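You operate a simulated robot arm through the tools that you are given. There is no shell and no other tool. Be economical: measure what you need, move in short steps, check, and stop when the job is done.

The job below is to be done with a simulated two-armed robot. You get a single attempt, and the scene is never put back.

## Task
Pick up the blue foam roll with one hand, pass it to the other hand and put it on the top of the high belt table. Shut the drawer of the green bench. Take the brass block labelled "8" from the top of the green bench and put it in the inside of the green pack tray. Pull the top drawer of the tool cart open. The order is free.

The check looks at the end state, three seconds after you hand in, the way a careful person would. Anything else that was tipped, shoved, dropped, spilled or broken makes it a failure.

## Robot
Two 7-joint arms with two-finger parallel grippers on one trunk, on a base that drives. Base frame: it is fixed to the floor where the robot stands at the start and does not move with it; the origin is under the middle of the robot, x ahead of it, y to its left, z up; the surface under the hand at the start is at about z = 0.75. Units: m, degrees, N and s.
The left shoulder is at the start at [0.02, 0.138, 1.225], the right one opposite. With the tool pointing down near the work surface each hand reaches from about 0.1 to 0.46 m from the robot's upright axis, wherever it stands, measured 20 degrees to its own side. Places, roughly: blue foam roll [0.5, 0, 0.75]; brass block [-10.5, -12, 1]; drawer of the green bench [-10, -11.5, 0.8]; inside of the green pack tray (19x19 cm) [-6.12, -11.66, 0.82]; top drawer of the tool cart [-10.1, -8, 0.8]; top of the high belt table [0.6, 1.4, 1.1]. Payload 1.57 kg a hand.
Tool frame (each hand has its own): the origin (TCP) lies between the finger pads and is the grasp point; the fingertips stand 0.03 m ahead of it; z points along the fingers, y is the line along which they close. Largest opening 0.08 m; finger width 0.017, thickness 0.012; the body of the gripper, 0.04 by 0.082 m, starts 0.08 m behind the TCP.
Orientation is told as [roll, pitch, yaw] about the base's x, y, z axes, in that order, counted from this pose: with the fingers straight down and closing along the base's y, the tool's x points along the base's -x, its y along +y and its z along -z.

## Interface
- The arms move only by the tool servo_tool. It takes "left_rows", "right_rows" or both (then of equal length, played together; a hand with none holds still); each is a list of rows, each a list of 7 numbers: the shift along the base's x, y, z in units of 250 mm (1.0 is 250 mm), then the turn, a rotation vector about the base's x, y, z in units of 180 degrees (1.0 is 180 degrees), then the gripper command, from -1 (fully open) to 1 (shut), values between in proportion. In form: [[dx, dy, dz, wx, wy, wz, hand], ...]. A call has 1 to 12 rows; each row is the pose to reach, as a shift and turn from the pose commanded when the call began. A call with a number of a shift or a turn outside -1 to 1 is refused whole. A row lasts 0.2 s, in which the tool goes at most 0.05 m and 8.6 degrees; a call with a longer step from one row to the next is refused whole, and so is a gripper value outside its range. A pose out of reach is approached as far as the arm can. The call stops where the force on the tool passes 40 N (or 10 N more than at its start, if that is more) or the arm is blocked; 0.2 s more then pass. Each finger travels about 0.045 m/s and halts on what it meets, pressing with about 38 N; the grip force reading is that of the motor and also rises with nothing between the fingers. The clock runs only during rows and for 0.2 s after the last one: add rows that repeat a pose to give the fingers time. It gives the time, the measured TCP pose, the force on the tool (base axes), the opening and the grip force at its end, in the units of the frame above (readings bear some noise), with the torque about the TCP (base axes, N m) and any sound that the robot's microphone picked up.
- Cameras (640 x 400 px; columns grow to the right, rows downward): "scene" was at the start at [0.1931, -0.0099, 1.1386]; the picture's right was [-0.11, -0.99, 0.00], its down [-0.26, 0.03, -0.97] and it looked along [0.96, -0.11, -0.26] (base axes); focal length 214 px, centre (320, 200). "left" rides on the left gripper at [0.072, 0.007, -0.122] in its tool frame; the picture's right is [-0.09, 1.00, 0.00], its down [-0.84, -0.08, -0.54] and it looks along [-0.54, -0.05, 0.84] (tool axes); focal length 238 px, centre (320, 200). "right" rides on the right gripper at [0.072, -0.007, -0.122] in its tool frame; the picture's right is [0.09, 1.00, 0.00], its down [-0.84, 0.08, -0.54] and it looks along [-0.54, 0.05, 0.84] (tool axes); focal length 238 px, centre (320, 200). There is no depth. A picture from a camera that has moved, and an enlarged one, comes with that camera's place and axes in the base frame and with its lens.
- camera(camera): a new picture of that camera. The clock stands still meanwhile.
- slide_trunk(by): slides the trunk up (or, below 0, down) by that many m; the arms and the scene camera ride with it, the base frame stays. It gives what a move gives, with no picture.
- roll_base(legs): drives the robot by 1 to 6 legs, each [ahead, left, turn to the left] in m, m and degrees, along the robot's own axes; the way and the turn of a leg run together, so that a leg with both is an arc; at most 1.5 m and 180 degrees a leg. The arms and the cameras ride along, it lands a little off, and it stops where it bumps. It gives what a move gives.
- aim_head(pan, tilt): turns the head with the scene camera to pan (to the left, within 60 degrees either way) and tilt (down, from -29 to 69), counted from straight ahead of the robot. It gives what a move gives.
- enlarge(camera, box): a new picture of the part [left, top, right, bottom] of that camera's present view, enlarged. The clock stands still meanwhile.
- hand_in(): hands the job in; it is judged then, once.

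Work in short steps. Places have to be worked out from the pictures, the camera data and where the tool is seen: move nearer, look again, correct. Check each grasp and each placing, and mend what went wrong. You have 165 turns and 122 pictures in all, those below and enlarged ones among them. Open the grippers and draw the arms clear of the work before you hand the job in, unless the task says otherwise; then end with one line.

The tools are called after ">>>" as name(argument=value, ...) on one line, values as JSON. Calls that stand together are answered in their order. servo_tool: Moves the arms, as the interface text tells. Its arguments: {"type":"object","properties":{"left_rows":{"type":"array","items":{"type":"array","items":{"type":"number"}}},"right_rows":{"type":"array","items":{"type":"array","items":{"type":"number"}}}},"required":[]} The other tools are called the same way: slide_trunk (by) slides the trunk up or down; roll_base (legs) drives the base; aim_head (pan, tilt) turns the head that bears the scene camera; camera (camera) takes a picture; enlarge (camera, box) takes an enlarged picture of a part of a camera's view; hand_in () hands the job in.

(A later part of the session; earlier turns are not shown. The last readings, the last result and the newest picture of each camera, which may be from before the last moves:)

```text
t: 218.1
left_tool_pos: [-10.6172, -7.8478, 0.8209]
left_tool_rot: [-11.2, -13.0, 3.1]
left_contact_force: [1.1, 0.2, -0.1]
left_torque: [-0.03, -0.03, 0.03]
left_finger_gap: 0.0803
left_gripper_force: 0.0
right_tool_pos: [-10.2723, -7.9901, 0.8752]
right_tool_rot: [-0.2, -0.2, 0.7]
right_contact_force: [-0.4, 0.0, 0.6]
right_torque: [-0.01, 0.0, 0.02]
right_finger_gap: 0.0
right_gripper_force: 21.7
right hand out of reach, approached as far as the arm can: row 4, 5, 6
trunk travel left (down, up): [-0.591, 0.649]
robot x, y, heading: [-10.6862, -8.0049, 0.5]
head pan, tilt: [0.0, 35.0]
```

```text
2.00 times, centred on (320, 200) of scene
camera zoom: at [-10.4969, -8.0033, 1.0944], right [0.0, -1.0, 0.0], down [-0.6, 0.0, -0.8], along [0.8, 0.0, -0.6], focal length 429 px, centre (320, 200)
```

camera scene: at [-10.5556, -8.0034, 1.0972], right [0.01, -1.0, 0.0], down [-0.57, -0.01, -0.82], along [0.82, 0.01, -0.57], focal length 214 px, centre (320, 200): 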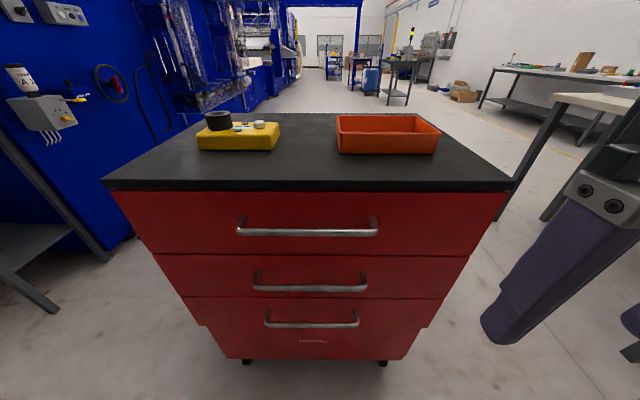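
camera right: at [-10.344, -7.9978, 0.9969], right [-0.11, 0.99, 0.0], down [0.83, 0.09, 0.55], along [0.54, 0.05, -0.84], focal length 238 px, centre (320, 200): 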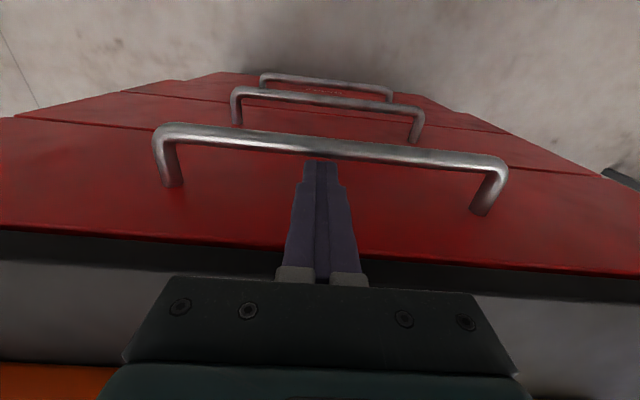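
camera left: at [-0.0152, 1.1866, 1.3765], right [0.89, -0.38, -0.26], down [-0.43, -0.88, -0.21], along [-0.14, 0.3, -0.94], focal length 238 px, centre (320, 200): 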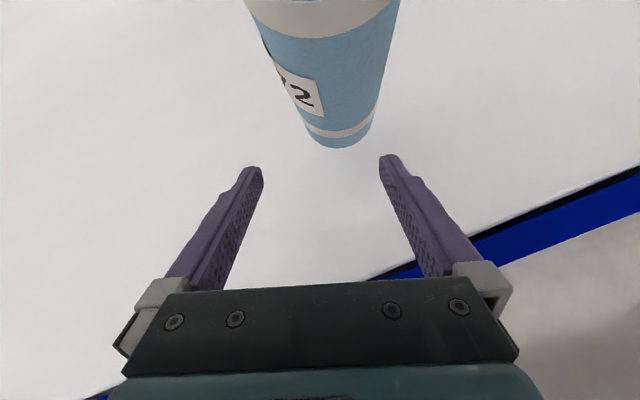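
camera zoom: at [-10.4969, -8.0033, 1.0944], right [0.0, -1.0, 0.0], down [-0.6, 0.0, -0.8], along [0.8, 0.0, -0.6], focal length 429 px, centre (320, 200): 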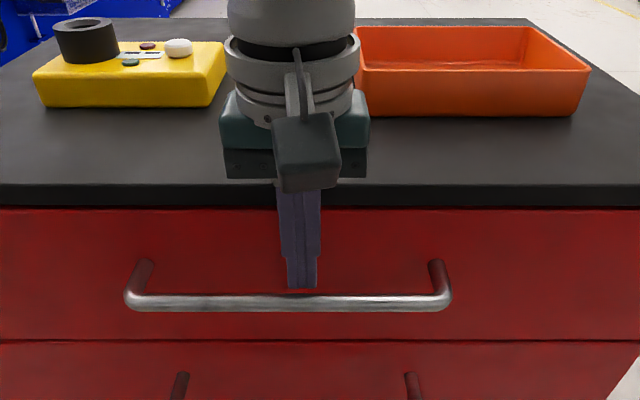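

The tips are level with the bar but 2.5 cm too high, and close to the bar. I'll nudge the base 1 cm ahead, then lower by trunk.

>>> roll_base(legs=[[0.01, 0, 0]])

>>> slide_trunk(by=-0.028)

>>> enlarge(camera="scene", box=[200, 100, 440, 300])

```text
t: 218.8
left_tool_pos: [-10.6059, -7.8495, 0.8218]
left_tool_rot: [-11.2, -12.7, 3.2]
left_contact_force: [-0.3, 0.6, 0.2]
left_torque: [-0.01, 0.0, 0.0]
left_finger_gap: 0.08
left_gripper_force: 0.0
right_tool_pos: [-10.2623, -7.9887, 0.8762]
right_tool_rot: [-0.1, -0.2, 0.8]
right_contact_force: [-0.2, 0.4, 0.2]
right_torque: [0.0, -0.02, 0.01]
right_finger_gap: 0.0001
right_gripper_force: 21.5
trunk travel left (down, up): [-0.591, 0.649]
robot x, y, heading: [-10.6755, -8.0088, 0.6]
head pan, tilt: [0.0, 35.0]
```

```text
t: 219.6
left_tool_pos: [-10.6067, -7.8474, 0.7938]
left_tool_rot: [-11.3, -12.8, 3.2]
left_contact_force: [-0.3, -0.4, 0.5]
left_torque: [0.02, 0.01, 0.0]
left_finger_gap: 0.0798
left_gripper_force: 0.0
right_tool_pos: [-10.2614, -7.9885, 0.8477]
right_tool_rot: [-0.2, -0.3, 0.7]
right_contact_force: [0.1, -0.4, -0.2]
right_torque: [-0.02, -0.03, 0.01]
right_finger_gap: 0.0
right_gripper_force: 21.2
trunk travel left (down, up): [-0.563, 0.677]
robot x, y, heading: [-10.679, -8.0018, 0.5]
head pan, tilt: [0.0, 35.0]
```

```text
2.00 times, centred on (320, 200) of scene
camera zoom: at [-10.4868, -8.0029, 1.0661], right [0.0, -1.0, 0.0], down [-0.6, 0.0, -0.8], along [0.8, 0.0, -0.6], focal length 429 px, centre (320, 200)
```

zoom: 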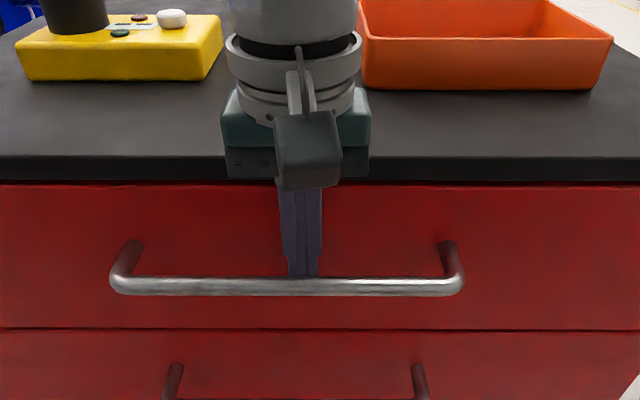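

The fingers are hooked behind the bar. I'll pull slowly toward me.

>>> servo_tool(right_rows=[[-0.06, 0, 0, 0, 0, 0, 1], [-0.12, 0, 0, 0, 0, 0, 1], [-0.18, 0, 0, 0, 0, 0, 1], [-0.24, 0, 0, 0, 0, 0, 1], [-0.3, 0, 0, 0, 0, 0, 1], [-0.36, 0, 0, 0, 0, 0, 1]])

>>> camera(camera="scene")

```text
t: 221.0
left_tool_pos: [-10.6073, -7.8483, 0.7923]
left_tool_rot: [-11.2, -12.8, 3.0]
left_contact_force: [-1.1, 0.2, -0.5]
left_torque: [-0.03, -0.01, 0.03]
left_finger_gap: 0.0798
left_gripper_force: 0.0
right_tool_pos: [-10.3541, -7.988, 0.8487]
right_tool_rot: [-0.3, 0.0, 0.7]
right_contact_force: [0.4, 0.3, -0.4]
right_torque: [0.01, -0.06, 0.0]
right_finger_gap: 0.0003
right_gripper_force: 21.3
trunk travel left (down, up): [-0.563, 0.677]
robot x, y, heading: [-10.6707, -8.0074, 0.6]
head pan, tilt: [0.0, 35.0]
```

```text
44 pictures are left
camera scene: at [-10.486, -8.0024, 1.0692], right [0.01, -1.0, 0.0], down [-0.57, -0.01, -0.82], along [0.82, 0.01, -0.57], focal length 214 px, centre (320, 200)
```

scene: 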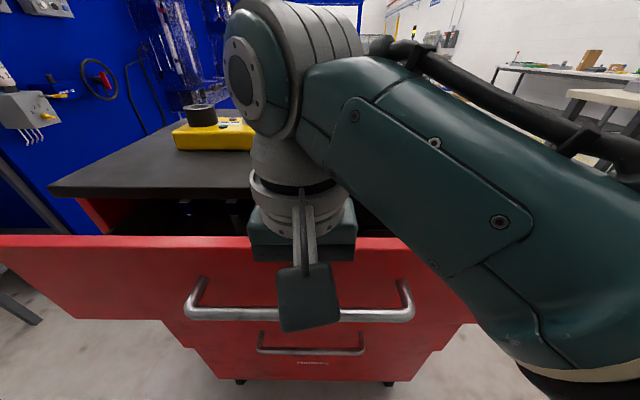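

The drawer slides out and the cart stays put. I'll continue the pull by backing the base 0.14 m.

>>> roll_base(legs=[[-0.14, 0, 0]])

>>> aim_head(pan=0, tilt=45)

>>> camera(camera="scene")

```text
t: 222.3
left_tool_pos: [-10.7456, -7.8489, 0.7933]
left_tool_rot: [-11.2, -12.8, 3.1]
left_contact_force: [-0.1, 0.6, 0.0]
left_torque: [0.01, 0.0, 0.0]
left_finger_gap: 0.0801
left_gripper_force: 0.0
right_tool_pos: [-10.4916, -7.9914, 0.8477]
right_tool_rot: [-0.1, -0.2, 0.8]
right_contact_force: [0.2, 0.6, -0.2]
right_torque: [0.01, -0.03, 0.0]
right_finger_gap: 0.0001
right_gripper_force: 21.8
trunk travel left (down, up): [-0.563, 0.677]
robot x, y, heading: [-10.8128, -8.0069, 0.8]
head pan, tilt: [0.0, 35.0]
```

```text
t: 223.0
left_tool_pos: [-10.7452, -7.85, 0.7933]
left_tool_rot: [-11.3, -12.8, 3.0]
left_contact_force: [0.0, -0.4, 0.2]
left_torque: [0.02, -0.01, 0.03]
left_finger_gap: 0.08
left_gripper_force: 0.1
right_tool_pos: [-10.4914, -7.9903, 0.8475]
right_tool_rot: [-0.1, -0.2, 0.7]
right_contact_force: [0.4, -0.2, 0.2]
right_torque: [0.03, 0.01, 0.03]
right_finger_gap: 0.0
right_gripper_force: 21.0
trunk travel left (down, up): [-0.563, 0.677]
robot x, y, heading: [-10.8148, -8.006, 0.5]
head pan, tilt: [0.0, 45.0]
```

```text
43 pictures are left
camera scene: at [-10.6314, -8.004, 1.0545], right [0.01, -1.0, 0.0], down [-0.71, -0.01, -0.71], along [0.71, 0.01, -0.71], focal length 214 px, centre (320, 200)
```

scene: 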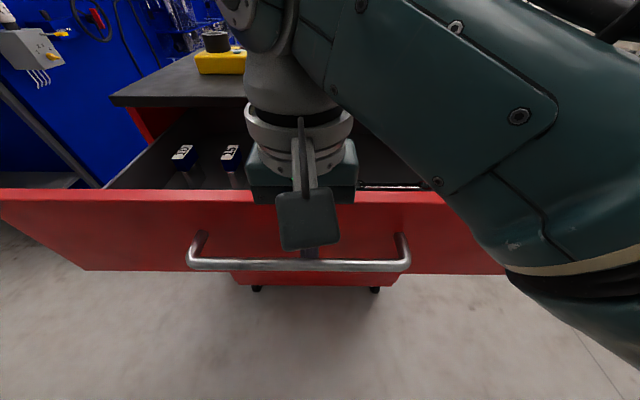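

The drawer is about 0.22 m out. I'll pull a little further to be safe, watching for resistance.

>>> roll_base(legs=[[-0.08, 0, 0]])

>>> camera(camera="scene")

```text
t: 224.1
left_tool_pos: [-10.8252, -7.8505, 0.7946]
left_tool_rot: [-11.2, -12.7, 3.1]
left_contact_force: [0.0, -0.4, 0.3]
left_torque: [0.0, 0.0, -0.05]
left_finger_gap: 0.0801
left_gripper_force: 0.1
right_tool_pos: [-10.5722, -7.9904, 0.8489]
right_tool_rot: [-0.1, -0.1, 0.8]
right_contact_force: [-0.3, 0.4, 0.3]
right_torque: [0.03, -0.04, -0.01]
right_finger_gap: 0.0
right_gripper_force: 21.0
trunk travel left (down, up): [-0.563, 0.677]
robot x, y, heading: [-10.8952, -8.0055, 0.4]
head pan, tilt: [0.0, 45.0]
```

```text
42 pictures are left
camera scene: at [-10.712, -8.005, 1.0543], right [0.01, -1.0, 0.0], down [-0.71, -0.01, -0.71], along [0.71, 0.01, -0.71], focal length 214 px, centre (320, 200)
```

scene: 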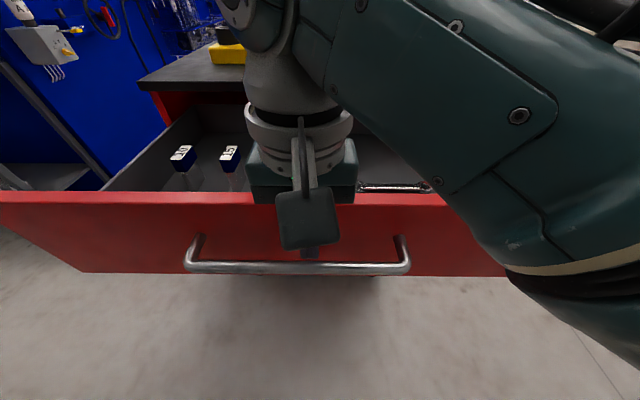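

The drawer is now about 0.3 m open. I'll lift straight up out of the handle.

>>> slide_trunk(by=0.3)

>>> servo_tool(right_rows=[[-0.15, -0.1, 0, 0, 0, 0, -1], [-0.2, -0.25, 0, 0, 0, 0, -1], [-0.2, -0.4, 0, 0, 0, 0, -1], [-0.2, -0.55, 0, 0, 0, 0, -1], [-0.2, -0.6, 0, 0, 0, 0, -1]])

>>> camera(camera="scene")

```text
t: 227.1
left_tool_pos: [-10.8257, -7.8511, 1.0933]
left_tool_rot: [-11.1, -12.7, 3.1]
left_contact_force: [-0.2, 0.1, 0.4]
left_torque: [-0.01, -0.01, 0.02]
left_finger_gap: 0.0801
left_gripper_force: 0.1
right_tool_pos: [-10.5718, -7.9922, 1.1479]
right_tool_rot: [-0.2, -0.1, 0.8]
right_contact_force: [-0.4, 0.1, -0.1]
right_torque: [0.0, -0.02, 0.02]
right_finger_gap: 0.0001
right_gripper_force: 22.0
trunk travel left (down, up): [-0.863, 0.377]
robot x, y, heading: [-10.8913, -8.0091, 0.4]
head pan, tilt: [0.0, 45.0]
```

```text
t: 228.3
left_tool_pos: [-10.8246, -7.8507, 1.0936]
left_tool_rot: [-11.2, -12.8, 3.1]
left_contact_force: [-0.3, 0.8, -0.1]
left_torque: [0.0, -0.02, -0.04]
left_finger_gap: 0.0797
left_gripper_force: 0.1
right_tool_pos: [-10.6224, -8.1418, 1.1491]
right_tool_rot: [-0.2, -0.2, 0.7]
right_contact_force: [-0.2, 1.1, 0.1]
right_torque: [0.0, 0.02, 0.0]
right_finger_gap: 0.08
right_gripper_force: 0.0
trunk travel left (down, up): [-0.863, 0.377]
robot x, y, heading: [-10.8961, -8.0064, 0.5]
head pan, tilt: [0.0, 45.0]
```

```text
41 pictures are left
camera scene: at [-10.7117, -8.005, 1.3544], right [0.01, -1.0, 0.0], down [-0.71, -0.01, -0.71], along [0.71, 0.01, -0.71], focal length 214 px, centre (320, 200)
```

scene: 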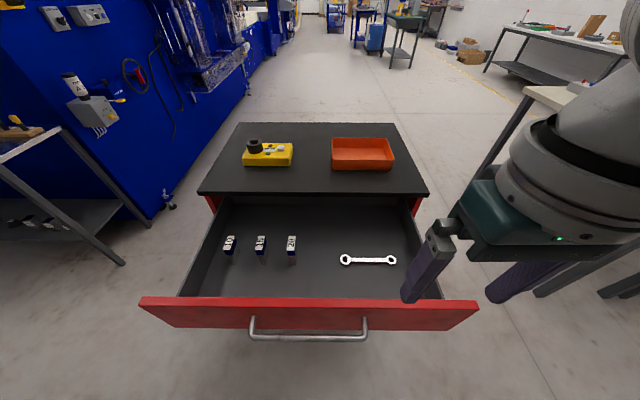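

The drawer is open and its contents are undisturbed. I'll strafe clear of the drawer, face south and drive toward the green bench.

>>> roll_base(legs=[[0, -0.85, 0], [0, 0, -90], [0.9, 0, 0]])

>>> aim_head(pan=0, tilt=30)

>>> camera(camera="scene")

```text
t: 240.9
left_tool_pos: [-10.6854, -9.8143, 1.0938]
left_tool_rot: [-11.2, -12.8, -85.1]
left_contact_force: [0.5, -0.4, -0.2]
left_torque: [0.03, -0.01, 0.01]
left_finger_gap: 0.0804
left_gripper_force: 0.0
right_tool_pos: [-10.9706, -10.0276, 1.1468]
right_tool_rot: [-0.1, -0.1, -87.3]
right_contact_force: [-0.1, 0.2, 0.6]
right_torque: [0.03, -0.01, 0.0]
right_finger_gap: 0.08
right_gripper_force: 0.1
trunk travel left (down, up): [-0.863, 0.377]
robot x, y, heading: [-10.8456, -9.7513, -87.6]
head pan, tilt: [0.0, 45.0]
```

```text
t: 241.7
left_tool_pos: [-10.6862, -9.8141, 1.0934]
left_tool_rot: [-11.2, -12.8, -85.3]
left_contact_force: [0.3, -0.3, -0.9]
left_torque: [0.02, 0.03, -0.03]
left_finger_gap: 0.0801
left_gripper_force: 0.0
right_tool_pos: [-10.9685, -10.0273, 1.1475]
right_tool_rot: [-0.1, 0.0, -87.4]
right_contact_force: [0.1, 0.4, 0.5]
right_torque: [0.01, 0.02, -0.01]
right_finger_gap: 0.0799
right_gripper_force: 0.2
trunk travel left (down, up): [-0.863, 0.377]
robot x, y, heading: [-10.8427, -9.7507, -87.9]
head pan, tilt: [0.0, 30.0]
```

```text
40 pictures are left
camera scene: at [-10.8355, -9.9414, 1.377], right [-1.0, -0.04, 0.0], down [-0.02, 0.5, -0.87], along [0.04, -0.86, -0.5], focal length 214 px, centre (320, 200)
```

scene: 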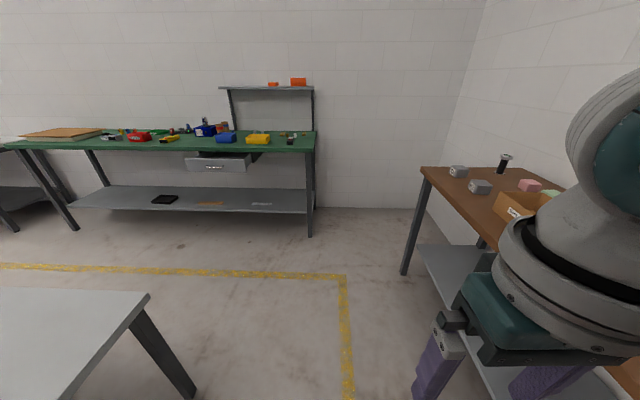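

The green bench is ahead with its drawer partly open and small objects on top. I'll enlarge to find the brass block.

>>> enlarge(camera="scene", box=[170, 70, 330, 190])

```text
3.33 times, centred on (250, 130) of scene
camera zoom: at [-10.8355, -9.9414, 1.377], right [-1.0, -0.04, 0.0], down [-0.02, 0.5, -0.87], along [0.04, -0.86, -0.5], focal length 715 px, centre (553, 433)
```

zoom: 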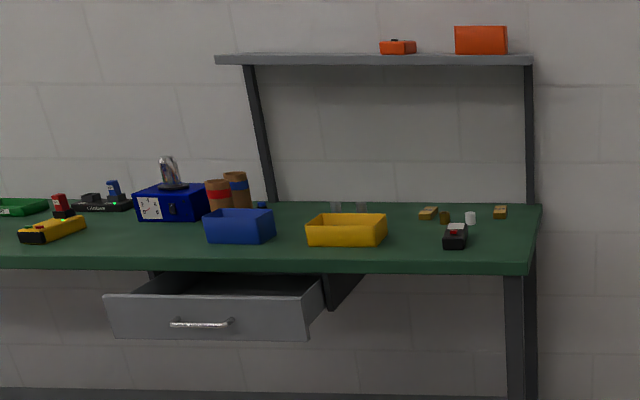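

Brass blocks sit near the bench's right rear. I'll go to the drawer first: forward past the white table, then east in front of the drawer.

>>> roll_base(legs=[[0.98, 0, -2.1], [0, 1.0, 0]])

>>> aim_head(pan=0, tilt=45)

>>> camera(camera="scene")

```text
t: 251.5
left_tool_pos: [-9.6712, -10.7829, 1.0937]
left_tool_rot: [-11.3, -12.8, -87.1]
left_contact_force: [0.2, 0.0, -0.1]
left_torque: [0.0, 0.01, -0.02]
left_finger_gap: 0.0798
left_gripper_force: 0.1
right_tool_pos: [-9.9625, -10.9862, 1.1458]
right_tool_rot: [-0.2, -0.1, -89.4]
right_contact_force: [0.6, 0.2, -0.1]
right_torque: [0.0, 0.01, 0.02]
right_finger_gap: 0.0802
right_gripper_force: 0.1
trunk travel left (down, up): [-0.863, 0.377]
robot x, y, heading: [-9.8264, -10.7187, -89.5]
head pan, tilt: [0.0, 30.0]
```

```text
t: 252.2
left_tool_pos: [-9.6697, -10.7824, 1.0933]
left_tool_rot: [-11.2, -12.8, -87.1]
left_contact_force: [0.1, -0.3, 0.5]
left_torque: [0.02, 0.03, -0.04]
left_finger_gap: 0.0798
left_gripper_force: 0.1
right_tool_pos: [-9.9622, -10.9856, 1.1482]
right_tool_rot: [-0.1, -0.2, -89.3]
right_contact_force: [0.0, -0.6, -0.6]
right_torque: [-0.02, 0.0, 0.0]
right_finger_gap: 0.08
right_gripper_force: 0.0
trunk travel left (down, up): [-0.863, 0.377]
robot x, y, heading: [-9.824, -10.7154, -89.4]
head pan, tilt: [0.0, 45.0]
```

```text
38 pictures are left
camera scene: at [-9.8244, -10.8957, 1.3545], right [-1.0, -0.01, 0.0], down [-0.01, 0.71, -0.71], along [0.01, -0.71, -0.71], focal length 214 px, centre (320, 200)
```

scene: 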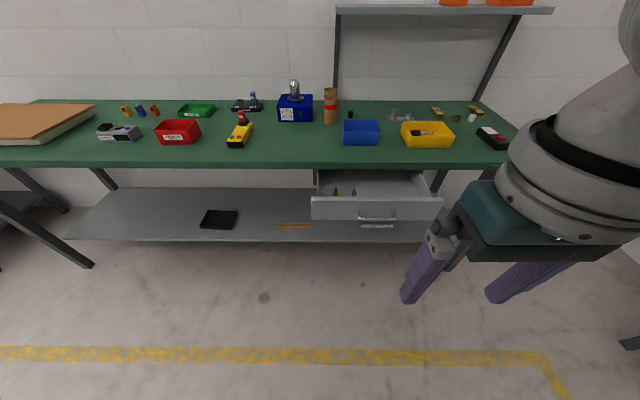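

The drawer is partly open at x≈-10.01. I'll lower the trunk, close the right fingers, tilt them 40° forward so the wrist clears the bench edge, and re-look.

>>> slide_trunk(by=-0.24)

>>> servo_tool(right_rows=[[-0.04, 0, 0, -0.045, 0, 0, 1], [-0.08, 0, 0, -0.09, 0, 0, 1], [-0.12, 0, 0, -0.135, 0, 0, 1], [-0.16, 0, 0, -0.18, 0, 0, 1], [-0.2, 0, -0.1, -0.222, 0, 0, 1], [-0.2, 0, -0.2, -0.222, 0, 0, 1], [-0.2, 0, -0.3, -0.222, 0, 0, 1]])

>>> aim_head(pan=-10, tilt=30)

>>> camera(camera="scene")

```text
t: 254.8
left_tool_pos: [-9.6698, -10.7835, 0.8524]
left_tool_rot: [-11.2, -12.9, -87.1]
left_contact_force: [0.2, -0.7, 0.6]
left_torque: [0.02, 0.0, 0.03]
left_finger_gap: 0.0797
left_gripper_force: 0.1
right_tool_pos: [-9.9621, -10.9849, 0.9082]
right_tool_rot: [-0.3, -0.1, -89.3]
right_contact_force: [-0.1, -0.5, 0.5]
right_torque: [0.02, -0.03, 0.0]
right_finger_gap: 0.0801
right_gripper_force: 0.1
trunk travel left (down, up): [-0.623, 0.617]
robot x, y, heading: [-9.8278, -10.7143, -89.5]
head pan, tilt: [0.0, 45.0]
```

```text
t: 256.4
left_tool_pos: [-9.6692, -10.783, 0.853]
left_tool_rot: [-11.2, -12.8, -87.1]
left_contact_force: [-0.3, 0.8, -0.5]
left_torque: [0.0, 0.02, 0.0]
left_finger_gap: 0.0799
left_gripper_force: 0.1
right_tool_pos: [-10.0128, -10.9868, 0.8328]
right_tool_rot: [-0.9, -40.0, -89.1]
right_contact_force: [0.1, -0.5, 0.3]
right_torque: [-0.02, -0.01, 0.01]
right_finger_gap: 0.0001
right_gripper_force: 21.7
trunk travel left (down, up): [-0.623, 0.617]
robot x, y, heading: [-9.8281, -10.7148, -89.5]
head pan, tilt: [0.0, 45.0]
```

```text
t: 257.1
left_tool_pos: [-9.6691, -10.7826, 0.8541]
left_tool_rot: [-11.3, -12.8, -87.0]
left_contact_force: [-0.5, -0.1, -0.3]
left_torque: [0.01, 0.01, -0.01]
left_finger_gap: 0.0801
left_gripper_force: 0.1
right_tool_pos: [-10.0121, -10.9863, 0.8328]
right_tool_rot: [-0.8, -40.1, -89.2]
right_contact_force: [1.0, -0.3, 0.5]
right_torque: [0.02, 0.0, 0.01]
right_finger_gap: 0.0
right_gripper_force: 21.2
trunk travel left (down, up): [-0.623, 0.617]
robot x, y, heading: [-9.8242, -10.7152, -89.7]
head pan, tilt: [-10.0, 30.0]
```

```text
37 pictures are left
camera scene: at [-9.84, -10.9035, 1.137], right [-0.99, 0.17, 0.0], down [0.08, 0.49, -0.87], along [-0.14, -0.85, -0.5], focal length 214 px, centre (320, 200)
```

scene: 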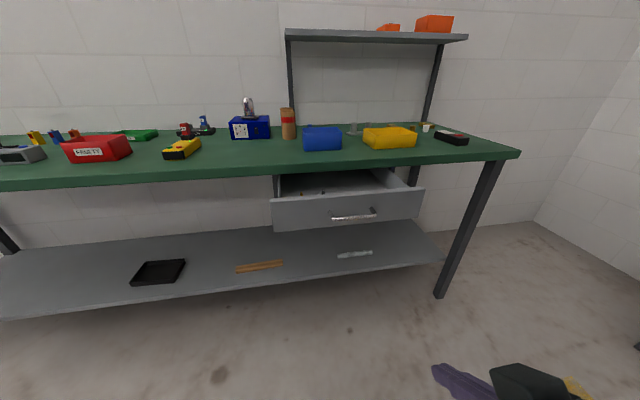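

The handle is at (-10.011, -11.366, 0.804), with the panel at y≈-11.40. I'll shift to push the panel just beside the handle (x≈-10.11) and drive up close.

>>> servo_tool(right_rows=[[-0.19, 0, -0.02, 0, 0, 0, 1], [-0.39, 0, -0.04, 0, 0, 0, 1], [-0.39, 0, -0.04, 0, 0, 0, 1]])

>>> roll_base(legs=[[0.28, 0, 0]])

>>> camera(camera="scene")

```text
refused: row 2 steps farther than a row can; nothing moved
```

```text
t: 259.1
left_tool_pos: [-9.6674, -11.0617, 0.8534]
left_tool_rot: [-11.2, -12.8, -87.0]
left_contact_force: [-0.2, 0.7, -0.2]
left_torque: [-0.02, -0.01, -0.03]
left_finger_gap: 0.0802
left_gripper_force: 0.0
right_tool_pos: [-10.0096, -11.2668, 0.8319]
right_tool_rot: [-0.8, -40.1, -89.1]
right_contact_force: [-0.4, -0.6, -1.4]
right_torque: [-0.03, 0.0, -0.01]
right_finger_gap: 0.0
right_gripper_force: 21.0
trunk travel left (down, up): [-0.623, 0.617]
robot x, y, heading: [-9.8271, -10.9936, -89.5]
head pan, tilt: [-10.0, 30.0]
```

```text
36 pictures are left
camera scene: at [-9.8373, -11.1835, 1.137], right [-0.99, 0.16, 0.0], down [0.08, 0.49, -0.87], along [-0.14, -0.85, -0.5], focal length 214 px, centre (320, 200)
```

scene: 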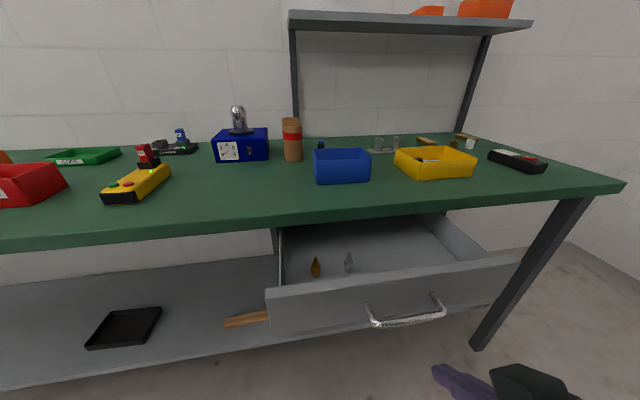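

The shift was refused, but the hand is still short of the handle. I'll do the sideways shift now, then advance gently to touch the panel.

>>> servo_tool(right_rows=[[-0.14, 0, -0.02, 0, 0, 0, 1], [-0.28, 0, -0.04, 0, 0, 0, 1], [-0.4, 0, -0.04, 0, 0, 0, 1], [-0.4, -0.1, -0.04, 0, 0, 0, 1], [-0.4, -0.2, -0.04, 0, 0, 0, 1], [-0.4, -0.3, -0.04, 0, 0, 0, 1], [-0.4, -0.36, -0.04, 0, 0, 0, 1]])

>>> camera(camera="scene")

```text
t: 260.7
left_tool_pos: [-9.6674, -11.0614, 0.853]
left_tool_rot: [-11.2, -12.8, -87.0]
left_contact_force: [0.3, 0.2, -0.8]
left_torque: [0.01, 0.0, 0.02]
left_finger_gap: 0.0798
left_gripper_force: 0.1
right_tool_pos: [-10.1106, -11.3572, 0.8219]
right_tool_rot: [-0.8, -40.0, -89.1]
right_contact_force: [0.1, 0.3, -0.7]
right_torque: [-0.01, -0.01, -0.06]
right_finger_gap: 0.0
right_gripper_force: 21.8
trunk travel left (down, up): [-0.623, 0.617]
robot x, y, heading: [-9.825, -10.9961, -89.2]
head pan, tilt: [-10.0, 30.0]
```

```text
35 pictures are left
camera scene: at [-9.8373, -11.1835, 1.1371], right [-0.99, 0.16, 0.0], down [0.08, 0.49, -0.87], along [-0.14, -0.85, -0.5], focal length 214 px, centre (320, 200)
```

scene: 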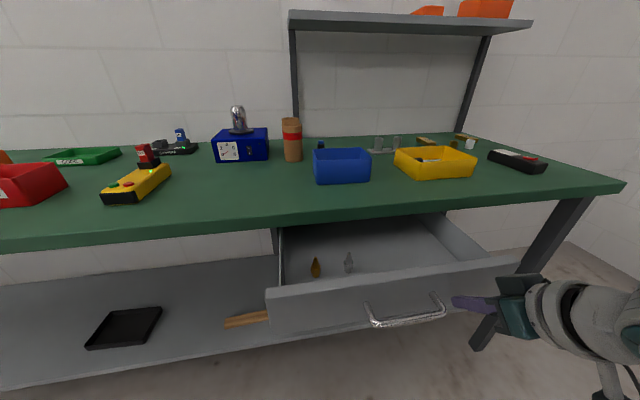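

The tip is just short of the panel beside the handle. I'll push slowly.

>>> servo_tool(right_rows=[[0, -0.04, 0, 0, 0, 0, 1], [0, -0.08, 0, 0, 0, 0, 1], [0, -0.12, 0, 0, 0, 0, 1], [0, -0.16, 0, 0, 0, 0, 1], [0, -0.2, 0, 0, 0, 0, 1], [0, -0.24, 0, 0, 0, 0, 1], [0, -0.28, 0, 0, 0, 0, 1], [0, -0.32, 0, 0, 0, 0, 1], [0, -0.36, 0, 0, 0, 0, 1], [0, -0.4, 0, 0, 0, 0, 1]])

>>> camera(camera="scene")

```text
t: 262.9
left_tool_pos: [-9.6682, -11.0618, 0.8533]
left_tool_rot: [-11.2, -12.8, -87.0]
left_contact_force: [0.3, -0.1, 0.3]
left_torque: [0.01, 0.0, 0.01]
left_finger_gap: 0.0798
left_gripper_force: 0.1
right_tool_pos: [-10.1096, -11.4575, 0.8224]
right_tool_rot: [-0.7, -40.0, -89.0]
right_contact_force: [-0.4, 0.0, 0.3]
right_torque: [0.01, 0.0, 0.02]
right_finger_gap: 0.0003
right_gripper_force: 21.6
trunk travel left (down, up): [-0.623, 0.617]
robot x, y, heading: [-9.8276, -10.9951, -89.3]
head pan, tilt: [-10.0, 30.0]
```

```text
34 pictures are left
camera scene: at [-9.8373, -11.1835, 1.137], right [-0.99, 0.16, 0.0], down [0.08, 0.49, -0.87], along [-0.14, -0.85, -0.5], focal length 214 px, centre (320, 200)
```

scene: 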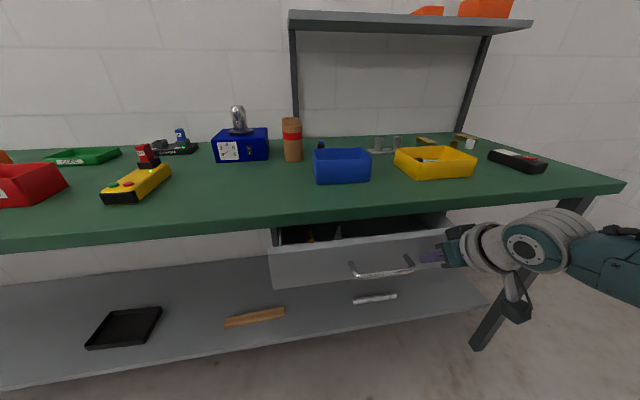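

The drawer is moving in, and some gap remains. The arm is near its limit, so I'll push further with the base, 4 cm.

>>> roll_base(legs=[[0.04, 0, 0]])

>>> enlarge(camera="scene", box=[240, 170, 560, 340])

```text
t: 263.8
left_tool_pos: [-9.6666, -11.1029, 0.8533]
left_tool_rot: [-11.2, -12.9, -87.0]
left_contact_force: [0.4, -1.1, -0.1]
left_torque: [0.03, 0.04, 0.0]
left_finger_gap: 0.0797
left_gripper_force: 0.1
right_tool_pos: [-10.1102, -11.4975, 0.8234]
right_tool_rot: [-0.8, -40.1, -89.1]
right_contact_force: [0.2, 0.6, 0.7]
right_torque: [0.02, 0.0, 0.0]
right_finger_gap: 0.0
right_gripper_force: 21.4
trunk travel left (down, up): [-0.623, 0.617]
robot x, y, heading: [-9.8234, -11.0328, -89.4]
head pan, tilt: [-10.0, 30.0]
```

```text
2.00 times, centred on (400, 255) of scene
camera zoom: at [-9.8372, -11.2237, 1.1371], right [-0.99, 0.17, 0.0], down [0.08, 0.49, -0.87], along [-0.14, -0.85, -0.5], focal length 429 px, centre (160, 90)
```

zoom: 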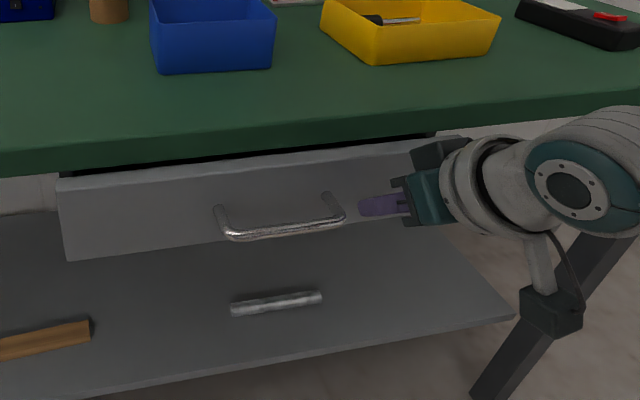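

There's still a slight recess, so I'll push another 1.5 cm, watching for the stop.

>>> roll_base(legs=[[0.015, 0, 0]])

>>> roll_base(legs=[[0.012, 0, 0]])

>>> enlarge(camera="scene", box=[240, 170, 560, 340])

```text
t: 264.5
left_tool_pos: [-9.6667, -11.1169, 0.8535]
left_tool_rot: [-11.2, -12.8, -87.1]
left_contact_force: [0.4, -0.1, -0.2]
left_torque: [0.0, -0.01, 0.02]
left_finger_gap: 0.08
left_gripper_force: 0.0
right_tool_pos: [-10.1102, -11.5121, 0.8226]
right_tool_rot: [-0.8, -40.1, -89.3]
right_contact_force: [-0.8, 0.1, 0.0]
right_torque: [0.0, 0.0, 0.05]
right_finger_gap: 0.0001
right_gripper_force: 21.1
trunk travel left (down, up): [-0.623, 0.617]
robot x, y, heading: [-9.8241, -11.0479, -89.4]
head pan, tilt: [-10.0, 30.0]
```

```text
t: 265.3
left_tool_pos: [-9.6682, -11.1288, 0.8542]
left_tool_rot: [-11.2, -12.7, -87.0]
left_contact_force: [-0.5, -0.4, 1.2]
left_torque: [0.05, -0.02, 0.02]
left_finger_gap: 0.08
left_gripper_force: 0.0
right_tool_pos: [-10.1109, -11.5244, 0.8228]
right_tool_rot: [-0.8, -40.1, -89.3]
right_contact_force: [0.0, 0.1, -0.5]
right_torque: [0.04, 0.01, -0.04]
right_finger_gap: 0.0
right_gripper_force: 21.2
trunk travel left (down, up): [-0.623, 0.617]
robot x, y, heading: [-9.8233, -11.0613, -89.5]
head pan, tilt: [-10.0, 30.0]
```

```text
2.00 times, centred on (400, 255) of scene
camera zoom: at [-9.8369, -11.2506, 1.1371], right [-0.99, 0.17, 0.0], down [0.08, 0.49, -0.87], along [-0.14, -0.85, -0.5], focal length 429 px, centre (160, 90)
```

zoom: 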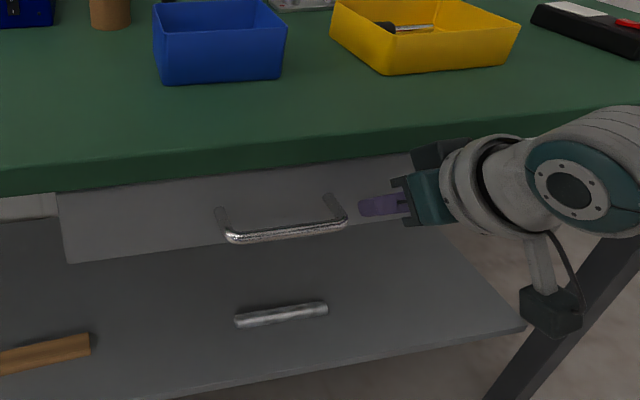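

No resistance yet, so I'll go another centimetre.

>>> roll_base(legs=[[0.01, 0, 0]])

>>> roll_base(legs=[[0.01, 0, 0]])

>>> enlarge(camera="scene", box=[240, 170, 560, 340])

```text
t: 266.0
left_tool_pos: [-9.6667, -11.137, 0.8538]
left_tool_rot: [-11.2, -12.7, -87.2]
left_contact_force: [-0.2, 0.7, 0.6]
left_torque: [0.01, 0.02, 0.03]
left_finger_gap: 0.0799
left_gripper_force: 0.0
right_tool_pos: [-10.1097, -11.531, 0.8215]
right_tool_rot: [-0.9, -39.8, -89.2]
right_contact_force: [0.0, 7.9, 0.7]
right_torque: [0.16, -0.07, -0.03]
right_finger_gap: 0.0
right_gripper_force: 21.0
trunk travel left (down, up): [-0.623, 0.617]
robot x, y, heading: [-9.8191, -11.0732, -89.3]
head pan, tilt: [-10.0, 30.0]
```

```text
t: 266.9
left_tool_pos: [-9.6668, -11.1459, 0.853]
left_tool_rot: [-11.1, -12.7, -87.3]
left_contact_force: [0.3, -0.1, -0.1]
left_torque: [-0.01, 0.02, -0.01]
left_finger_gap: 0.0798
left_gripper_force: 0.0
right_tool_pos: [-10.112, -11.532, 0.8143]
right_tool_rot: [-1.0, -38.5, -89.3]
right_contact_force: [0.9, 14.2, 4.4]
right_torque: [0.15, -0.04, 0.04]
right_finger_gap: 0.0
right_gripper_force: 21.3
trunk travel left (down, up): [-0.623, 0.617]
robot x, y, heading: [-9.8214, -11.0826, -89.6]
head pan, tilt: [-10.0, 30.0]
stopped in leg 1: the force on the tool passed its limit at 88 N (the readings are from after the stop); the commanded pose is now the measured one
```

```text
2.00 times, centred on (400, 255) of scene
camera zoom: at [-9.8372, -11.267, 1.1363], right [-0.99, 0.17, 0.0], down [0.08, 0.5, -0.86], along [-0.14, -0.85, -0.5], focal length 429 px, centre (160, 90)
```

zoom: 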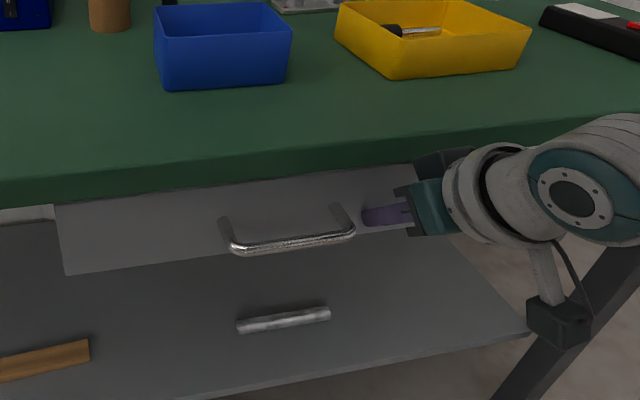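

The torque sign shows the fingertips carry the load, so the drawer has met its stop. I'll back away and verify.

>>> roll_base(legs=[[-0.3, 0, 0]])

>>> enlarge(camera="scene", box=[220, 90, 540, 290])

```text
t: 269.0
left_tool_pos: [-9.6686, -10.8488, 0.8535]
left_tool_rot: [-11.2, -12.8, -87.4]
left_contact_force: [0.0, 0.2, -0.1]
left_torque: [-0.05, 0.02, -0.01]
left_finger_gap: 0.0799
left_gripper_force: 0.1
right_tool_pos: [-10.1142, -11.2369, 0.8172]
right_tool_rot: [-1.0, -38.9, -89.4]
right_contact_force: [0.1, -0.2, 0.0]
right_torque: [0.02, 0.02, 0.03]
right_finger_gap: 0.0001
right_gripper_force: 21.5
trunk travel left (down, up): [-0.623, 0.617]
robot x, y, heading: [-9.8285, -10.7805, -89.5]
head pan, tilt: [-10.0, 30.0]
```

```text
2.00 times, centred on (380, 190) of scene
camera zoom: at [-9.8391, -10.9693, 1.137], right [-0.99, 0.17, 0.0], down [0.08, 0.49, -0.87], along [-0.14, -0.85, -0.5], focal length 429 px, centre (200, 220)
```

zoom: 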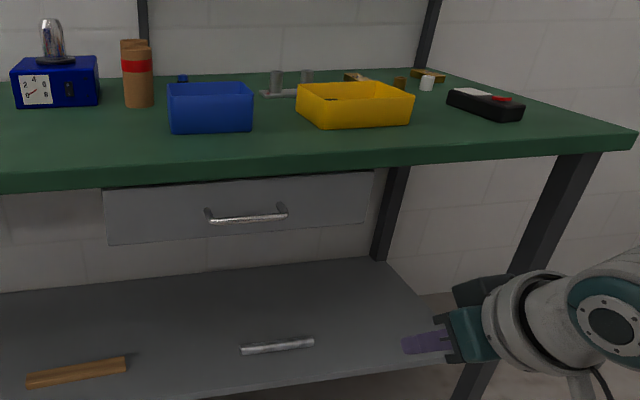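

The drawer is shut. Now the brass block: I'll raise the trunk, straighten the right hand, and move west in front of the blocks.

>>> slide_trunk(by=0.35)

>>> servo_tool(right_rows=[[0.08, 0.08, 0, 0.045, 0, 0, -1], [0.16, 0.16, 0, 0.09, 0, 0, -1], [0.24, 0.24, 0, 0.135, 0, 0, -1], [0.32, 0.32, 0, 0.18, 0, 0, -1], [0.4, 0.38, 0, 0.216, 0.005, 0, -1], [0.4, 0.38, 0, 0.216, 0.005, 0, -1]])

>>> roll_base(legs=[[0.2, -0.6, 0]])

>>> aim_head(pan=0, tilt=40)

>>> camera(camera="scene")

```text
t: 272.4
left_tool_pos: [-9.6702, -10.8479, 1.2035]
left_tool_rot: [-11.2, -12.9, -87.3]
left_contact_force: [0.9, -0.9, -0.6]
left_torque: [0.0, 0.01, 0.0]
left_finger_gap: 0.08
left_gripper_force: 0.1
right_tool_pos: [-10.1131, -11.2367, 1.1694]
right_tool_rot: [-0.9, -38.9, -89.4]
right_contact_force: [-0.4, 0.2, 0.8]
right_torque: [-0.01, -0.01, 0.02]
right_finger_gap: 0.0
right_gripper_force: 21.5
trunk travel left (down, up): [-0.973, 0.267]
robot x, y, heading: [-9.823, -10.7801, -89.5]
head pan, tilt: [-10.0, 30.0]
```

```text
t: 273.8
left_tool_pos: [-9.6684, -10.8493, 1.2028]
left_tool_rot: [-11.3, -13.0, -87.3]
left_contact_force: [-0.2, -0.6, 0.0]
left_torque: [-0.01, -0.01, 0.01]
left_finger_gap: 0.0799
left_gripper_force: 0.1
right_tool_pos: [-10.013, -11.1403, 1.1681]
right_tool_rot: [-1.3, 0.0, -89.0]
right_contact_force: [-0.1, 0.3, -0.6]
right_torque: [0.02, 0.0, -0.02]
right_finger_gap: 0.08
right_gripper_force: 0.0
trunk travel left (down, up): [-0.973, 0.267]
robot x, y, heading: [-9.8284, -10.7795, -89.6]
head pan, tilt: [-10.0, 30.0]
```

```text
t: 277.3
left_tool_pos: [-10.2614, -11.0565, 1.2031]
left_tool_rot: [-11.2, -12.9, -86.7]
left_contact_force: [-0.1, -0.4, 0.1]
left_torque: [-0.01, 0.01, 0.0]
left_finger_gap: 0.08
left_gripper_force: 0.0
right_tool_pos: [-10.6019, -11.3524, 1.1665]
right_tool_rot: [-1.3, 0.0, -88.6]
right_contact_force: [-0.1, 0.0, -0.2]
right_torque: [-0.04, 0.01, -0.03]
right_finger_gap: 0.0801
right_gripper_force: 0.1
trunk travel left (down, up): [-0.973, 0.267]
robot x, y, heading: [-10.4183, -10.9909, -89.1]
head pan, tilt: [-10.0, 30.0]
```

```text
t: 278.0
left_tool_pos: [-10.2615, -11.0553, 1.2037]
left_tool_rot: [-11.2, -12.9, -86.8]
left_contact_force: [-0.4, -0.5, 0.1]
left_torque: [-0.01, 0.02, -0.03]
left_finger_gap: 0.0803
left_gripper_force: 0.0
right_tool_pos: [-10.6018, -11.3519, 1.166]
right_tool_rot: [-1.3, -0.1, -88.6]
right_contact_force: [-0.3, -0.6, 0.1]
right_torque: [-0.01, 0.0, 0.02]
right_finger_gap: 0.0801
right_gripper_force: 0.1
trunk travel left (down, up): [-0.973, 0.267]
robot x, y, heading: [-10.4187, -10.9842, -89.2]
head pan, tilt: [0.0, 40.0]
```

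```text
29 pictures are left
camera scene: at [-10.414, -11.1738, 1.4717], right [-1.0, -0.02, 0.0], down [-0.01, 0.64, -0.77], along [0.01, -0.77, -0.64], focal length 214 px, centre (320, 200)
```

scene: 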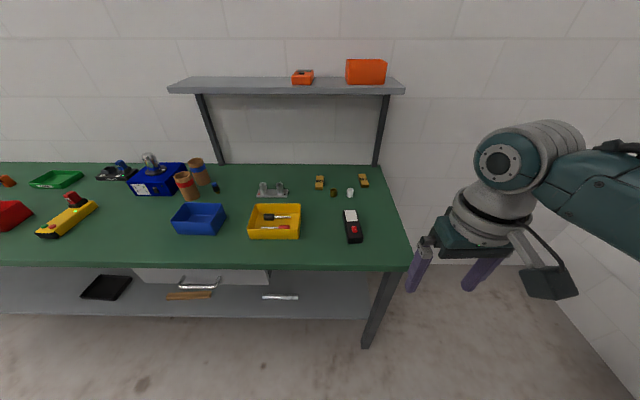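

There are two brass blocks side by side. I'll enlarge them to read the labels.

>>> enlarge(camera="scene", box=[295, 160, 385, 216])

```text
7.11 times, centred on (340, 188) of scene
camera zoom: at [-10.414, -11.1738, 1.4717], right [-1.0, -0.02, 0.0], down [-0.01, 0.64, -0.77], along [0.01, -0.77, -0.64], focal length 1525 px, centre (178, 285)
```

zoom: 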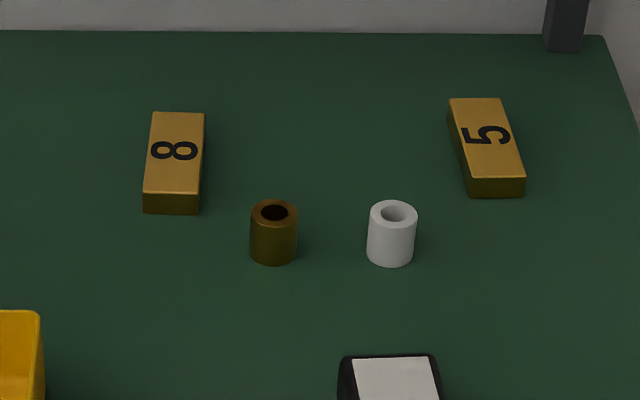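

The left block is the "8", at about (-10.40, -11.94). It is deep on the bench, so I'll want low shoulders and a forward-tilted right hand. First I'll lift the left hand relative to the body so it won't touch the bench later.

>>> servo_tool(left_rows=[[0.04, 0.04, 0.15, 0, 0, 0, -1], [0.08, 0.06, 0.3, 0, 0, 0, -1], [0.12, 0.06, 0.45, 0, 0, 0, -1], [0.16, 0.06, 0.6, 0, 0, 0, -1], [0.2, 0.06, 0.75, 0, 0, 0, -1], [0.24, 0.06, 0.85, 0, 0, 0, -1]], right_rows=[[0, 0, 0.15, 0, 0, 0, -1], [0, 0, 0.3, 0, 0, 0, -1], [0, 0, 0.45, 0, 0, 0, -1], [0, 0, 0.6, 0, 0, 0, -1], [0, 0, 0.75, 0, 0, 0, -1], [0, 0, 0.75, 0, 0, 0, -1]])

```text
t: 279.5
left_tool_pos: [-10.223, -11.0741, 1.3134]
left_tool_rot: [-41.4, -21.2, -93.8]
left_contact_force: [-1.3, -0.5, 0.1]
left_torque: [0.01, 0.0, -0.02]
left_finger_gap: 0.08
left_gripper_force: 0.1
left hand out of reach, approached as far as the arm can: row 1, 2, 3, 4, 5, 6
right_tool_pos: [-10.6001, -11.3535, 1.3538]
right_tool_rot: [-1.2, 0.1, -88.8]
right_contact_force: [0.6, -0.6, 0.1]
right_torque: [-0.03, -0.02, -0.01]
right_finger_gap: 0.0801
right_gripper_force: 0.0
trunk travel left (down, up): [-0.973, 0.267]
robot x, y, heading: [-10.416, -10.9871, -89.0]
head pan, tilt: [0.0, 40.0]
stopped in row 6 (left hand): the arm was blocked; the commanded pose is now the measured one
```

The left hand is high enough now if I keep the shoulders at about 1.42. I'll lower the trunk 0.18 m and approach the bench slowly with the base.

>>> slide_trunk(by=-0.18)

>>> roll_base(legs=[[0.3, 0.13, 0], [0.06, 0, 0]])

>>> camera(camera="right")

```text
t: 281.5
left_tool_pos: [-10.2247, -11.071, 1.1339]
left_tool_rot: [-41.4, -20.7, -93.7]
left_contact_force: [-0.2, -0.4, -1.0]
left_torque: [0.01, -0.03, 0.01]
left_finger_gap: 0.0799
left_gripper_force: 0.0
right_tool_pos: [-10.5997, -11.3529, 1.1742]
right_tool_rot: [-1.3, 0.1, -88.6]
right_contact_force: [-0.7, 0.5, -0.1]
right_torque: [0.02, -0.01, 0.04]
right_finger_gap: 0.0801
right_gripper_force: 0.1
trunk travel left (down, up): [-0.793, 0.447]
robot x, y, heading: [-10.4169, -10.9878, -89.2]
head pan, tilt: [0.0, 40.0]
```

```text
t: 284.3
left_tool_pos: [-10.0873, -11.4256, 1.1344]
left_tool_rot: [-41.4, -20.6, -93.3]
left_contact_force: [0.3, 0.2, -0.4]
left_torque: [-0.02, 0.0, 0.02]
left_finger_gap: 0.0801
left_gripper_force: 0.1
right_tool_pos: [-10.4607, -11.7112, 1.1745]
right_tool_rot: [-1.5, 0.0, -88.3]
right_contact_force: [0.4, 0.6, -0.2]
right_torque: [0.02, -0.01, -0.02]
right_finger_gap: 0.0801
right_gripper_force: 0.0
trunk travel left (down, up): [-0.793, 0.447]
robot x, y, heading: [-10.2801, -11.3434, -88.9]
head pan, tilt: [0.0, 40.0]
```

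```text
27 pictures are left
camera right: at [-10.4671, -11.6397, 1.2955], right [0.99, 0.12, -0.02], down [0.11, -0.83, 0.54], along [0.05, -0.54, -0.84], focal length 238 px, centre (320, 200)
```

right: 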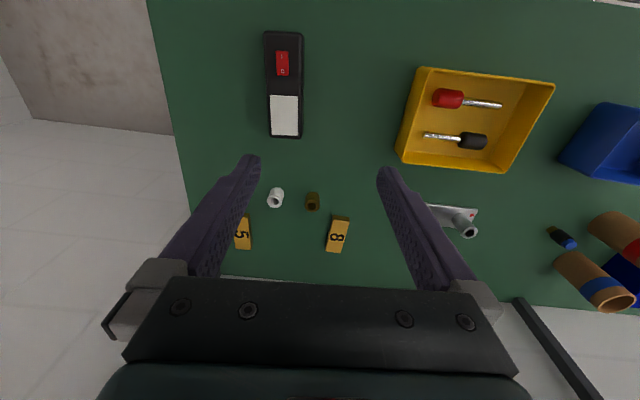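

The base fits under the bench with no bump. Block "8" triangulates to (-10.401, -11.944), top z≈0.938, aligned with y. I'll drive 0.14 m further and move the hand above it.

>>> roll_base(legs=[[0.14, 0, -1]])

>>> servo_tool(right_rows=[[0.12, -0.12, 0, 0, 0, 0, -1], [0.23, -0.24, 0, 0, 0, 0, -1], [0.23, -0.36, -0.05, 0, 0, 0, -1], [0.23, -0.36, -0.2, 0, 0, 0, -1], [0.23, -0.36, -0.35, 0, 0, 0, -1], [0.23, -0.36, -0.5, 0, 0, 0, -1], [0.23, -0.36, -0.5, 0, 0, 0, -1]])

>>> camera(camera="right")

```text
t: 285.6
left_tool_pos: [-10.0873, -11.5723, 1.134]
left_tool_rot: [-41.7, -20.6, -94.3]
left_contact_force: [0.0, 0.0, 0.1]
left_torque: [-0.04, -0.01, 0.01]
left_finger_gap: 0.0799
left_gripper_force: 0.1
right_tool_pos: [-10.4637, -11.8519, 1.1746]
right_tool_rot: [-1.4, 0.0, -89.1]
right_contact_force: [0.4, 0.5, -0.1]
right_torque: [0.04, 0.01, -0.08]
right_finger_gap: 0.0801
right_gripper_force: 0.1
trunk travel left (down, up): [-0.793, 0.447]
robot x, y, heading: [-10.2759, -11.4881, -89.6]
head pan, tilt: [0.0, 40.0]
```

```text
t: 286.4
left_tool_pos: [-10.09, -11.5711, 1.1341]
left_tool_rot: [-41.9, -20.6, -94.3]
left_contact_force: [0.3, -0.7, 0.4]
left_torque: [-0.02, 0.01, 0.02]
left_finger_gap: 0.0798
left_gripper_force: 0.0
right_tool_pos: [-10.4058, -11.9266, 1.1675]
right_tool_rot: [-1.4, 1.2, -89.4]
right_contact_force: [-1.6, 27.9, 6.0]
right_torque: [-3.55, -0.11, -0.44]
right_finger_gap: 0.0801
right_gripper_force: 0.1
trunk travel left (down, up): [-0.793, 0.447]
robot x, y, heading: [-10.2819, -11.4899, -89.7]
head pan, tilt: [0.0, 40.0]
stopped in row 3 (right hand): the force on the tool passed its limit at 168 N (the readings are from after the stop); the commanded pose is now the measured one
```

```text
26 pictures are left
camera right: at [-10.41, -11.857, 1.2912], right [0.99, 0.1, -0.02], down [0.1, -0.85, 0.52], along [0.03, -0.52, -0.85], focal length 238 px, centre (320, 200)
```

right: 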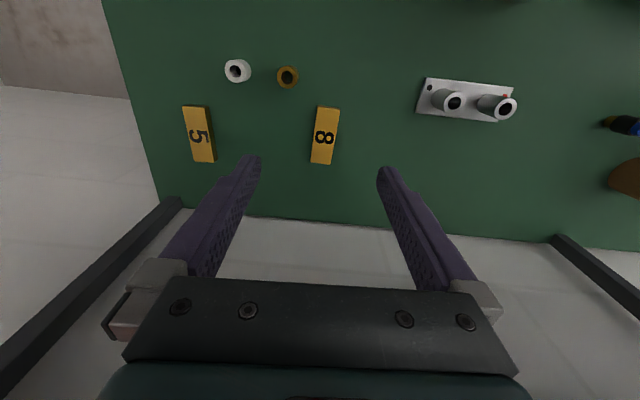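

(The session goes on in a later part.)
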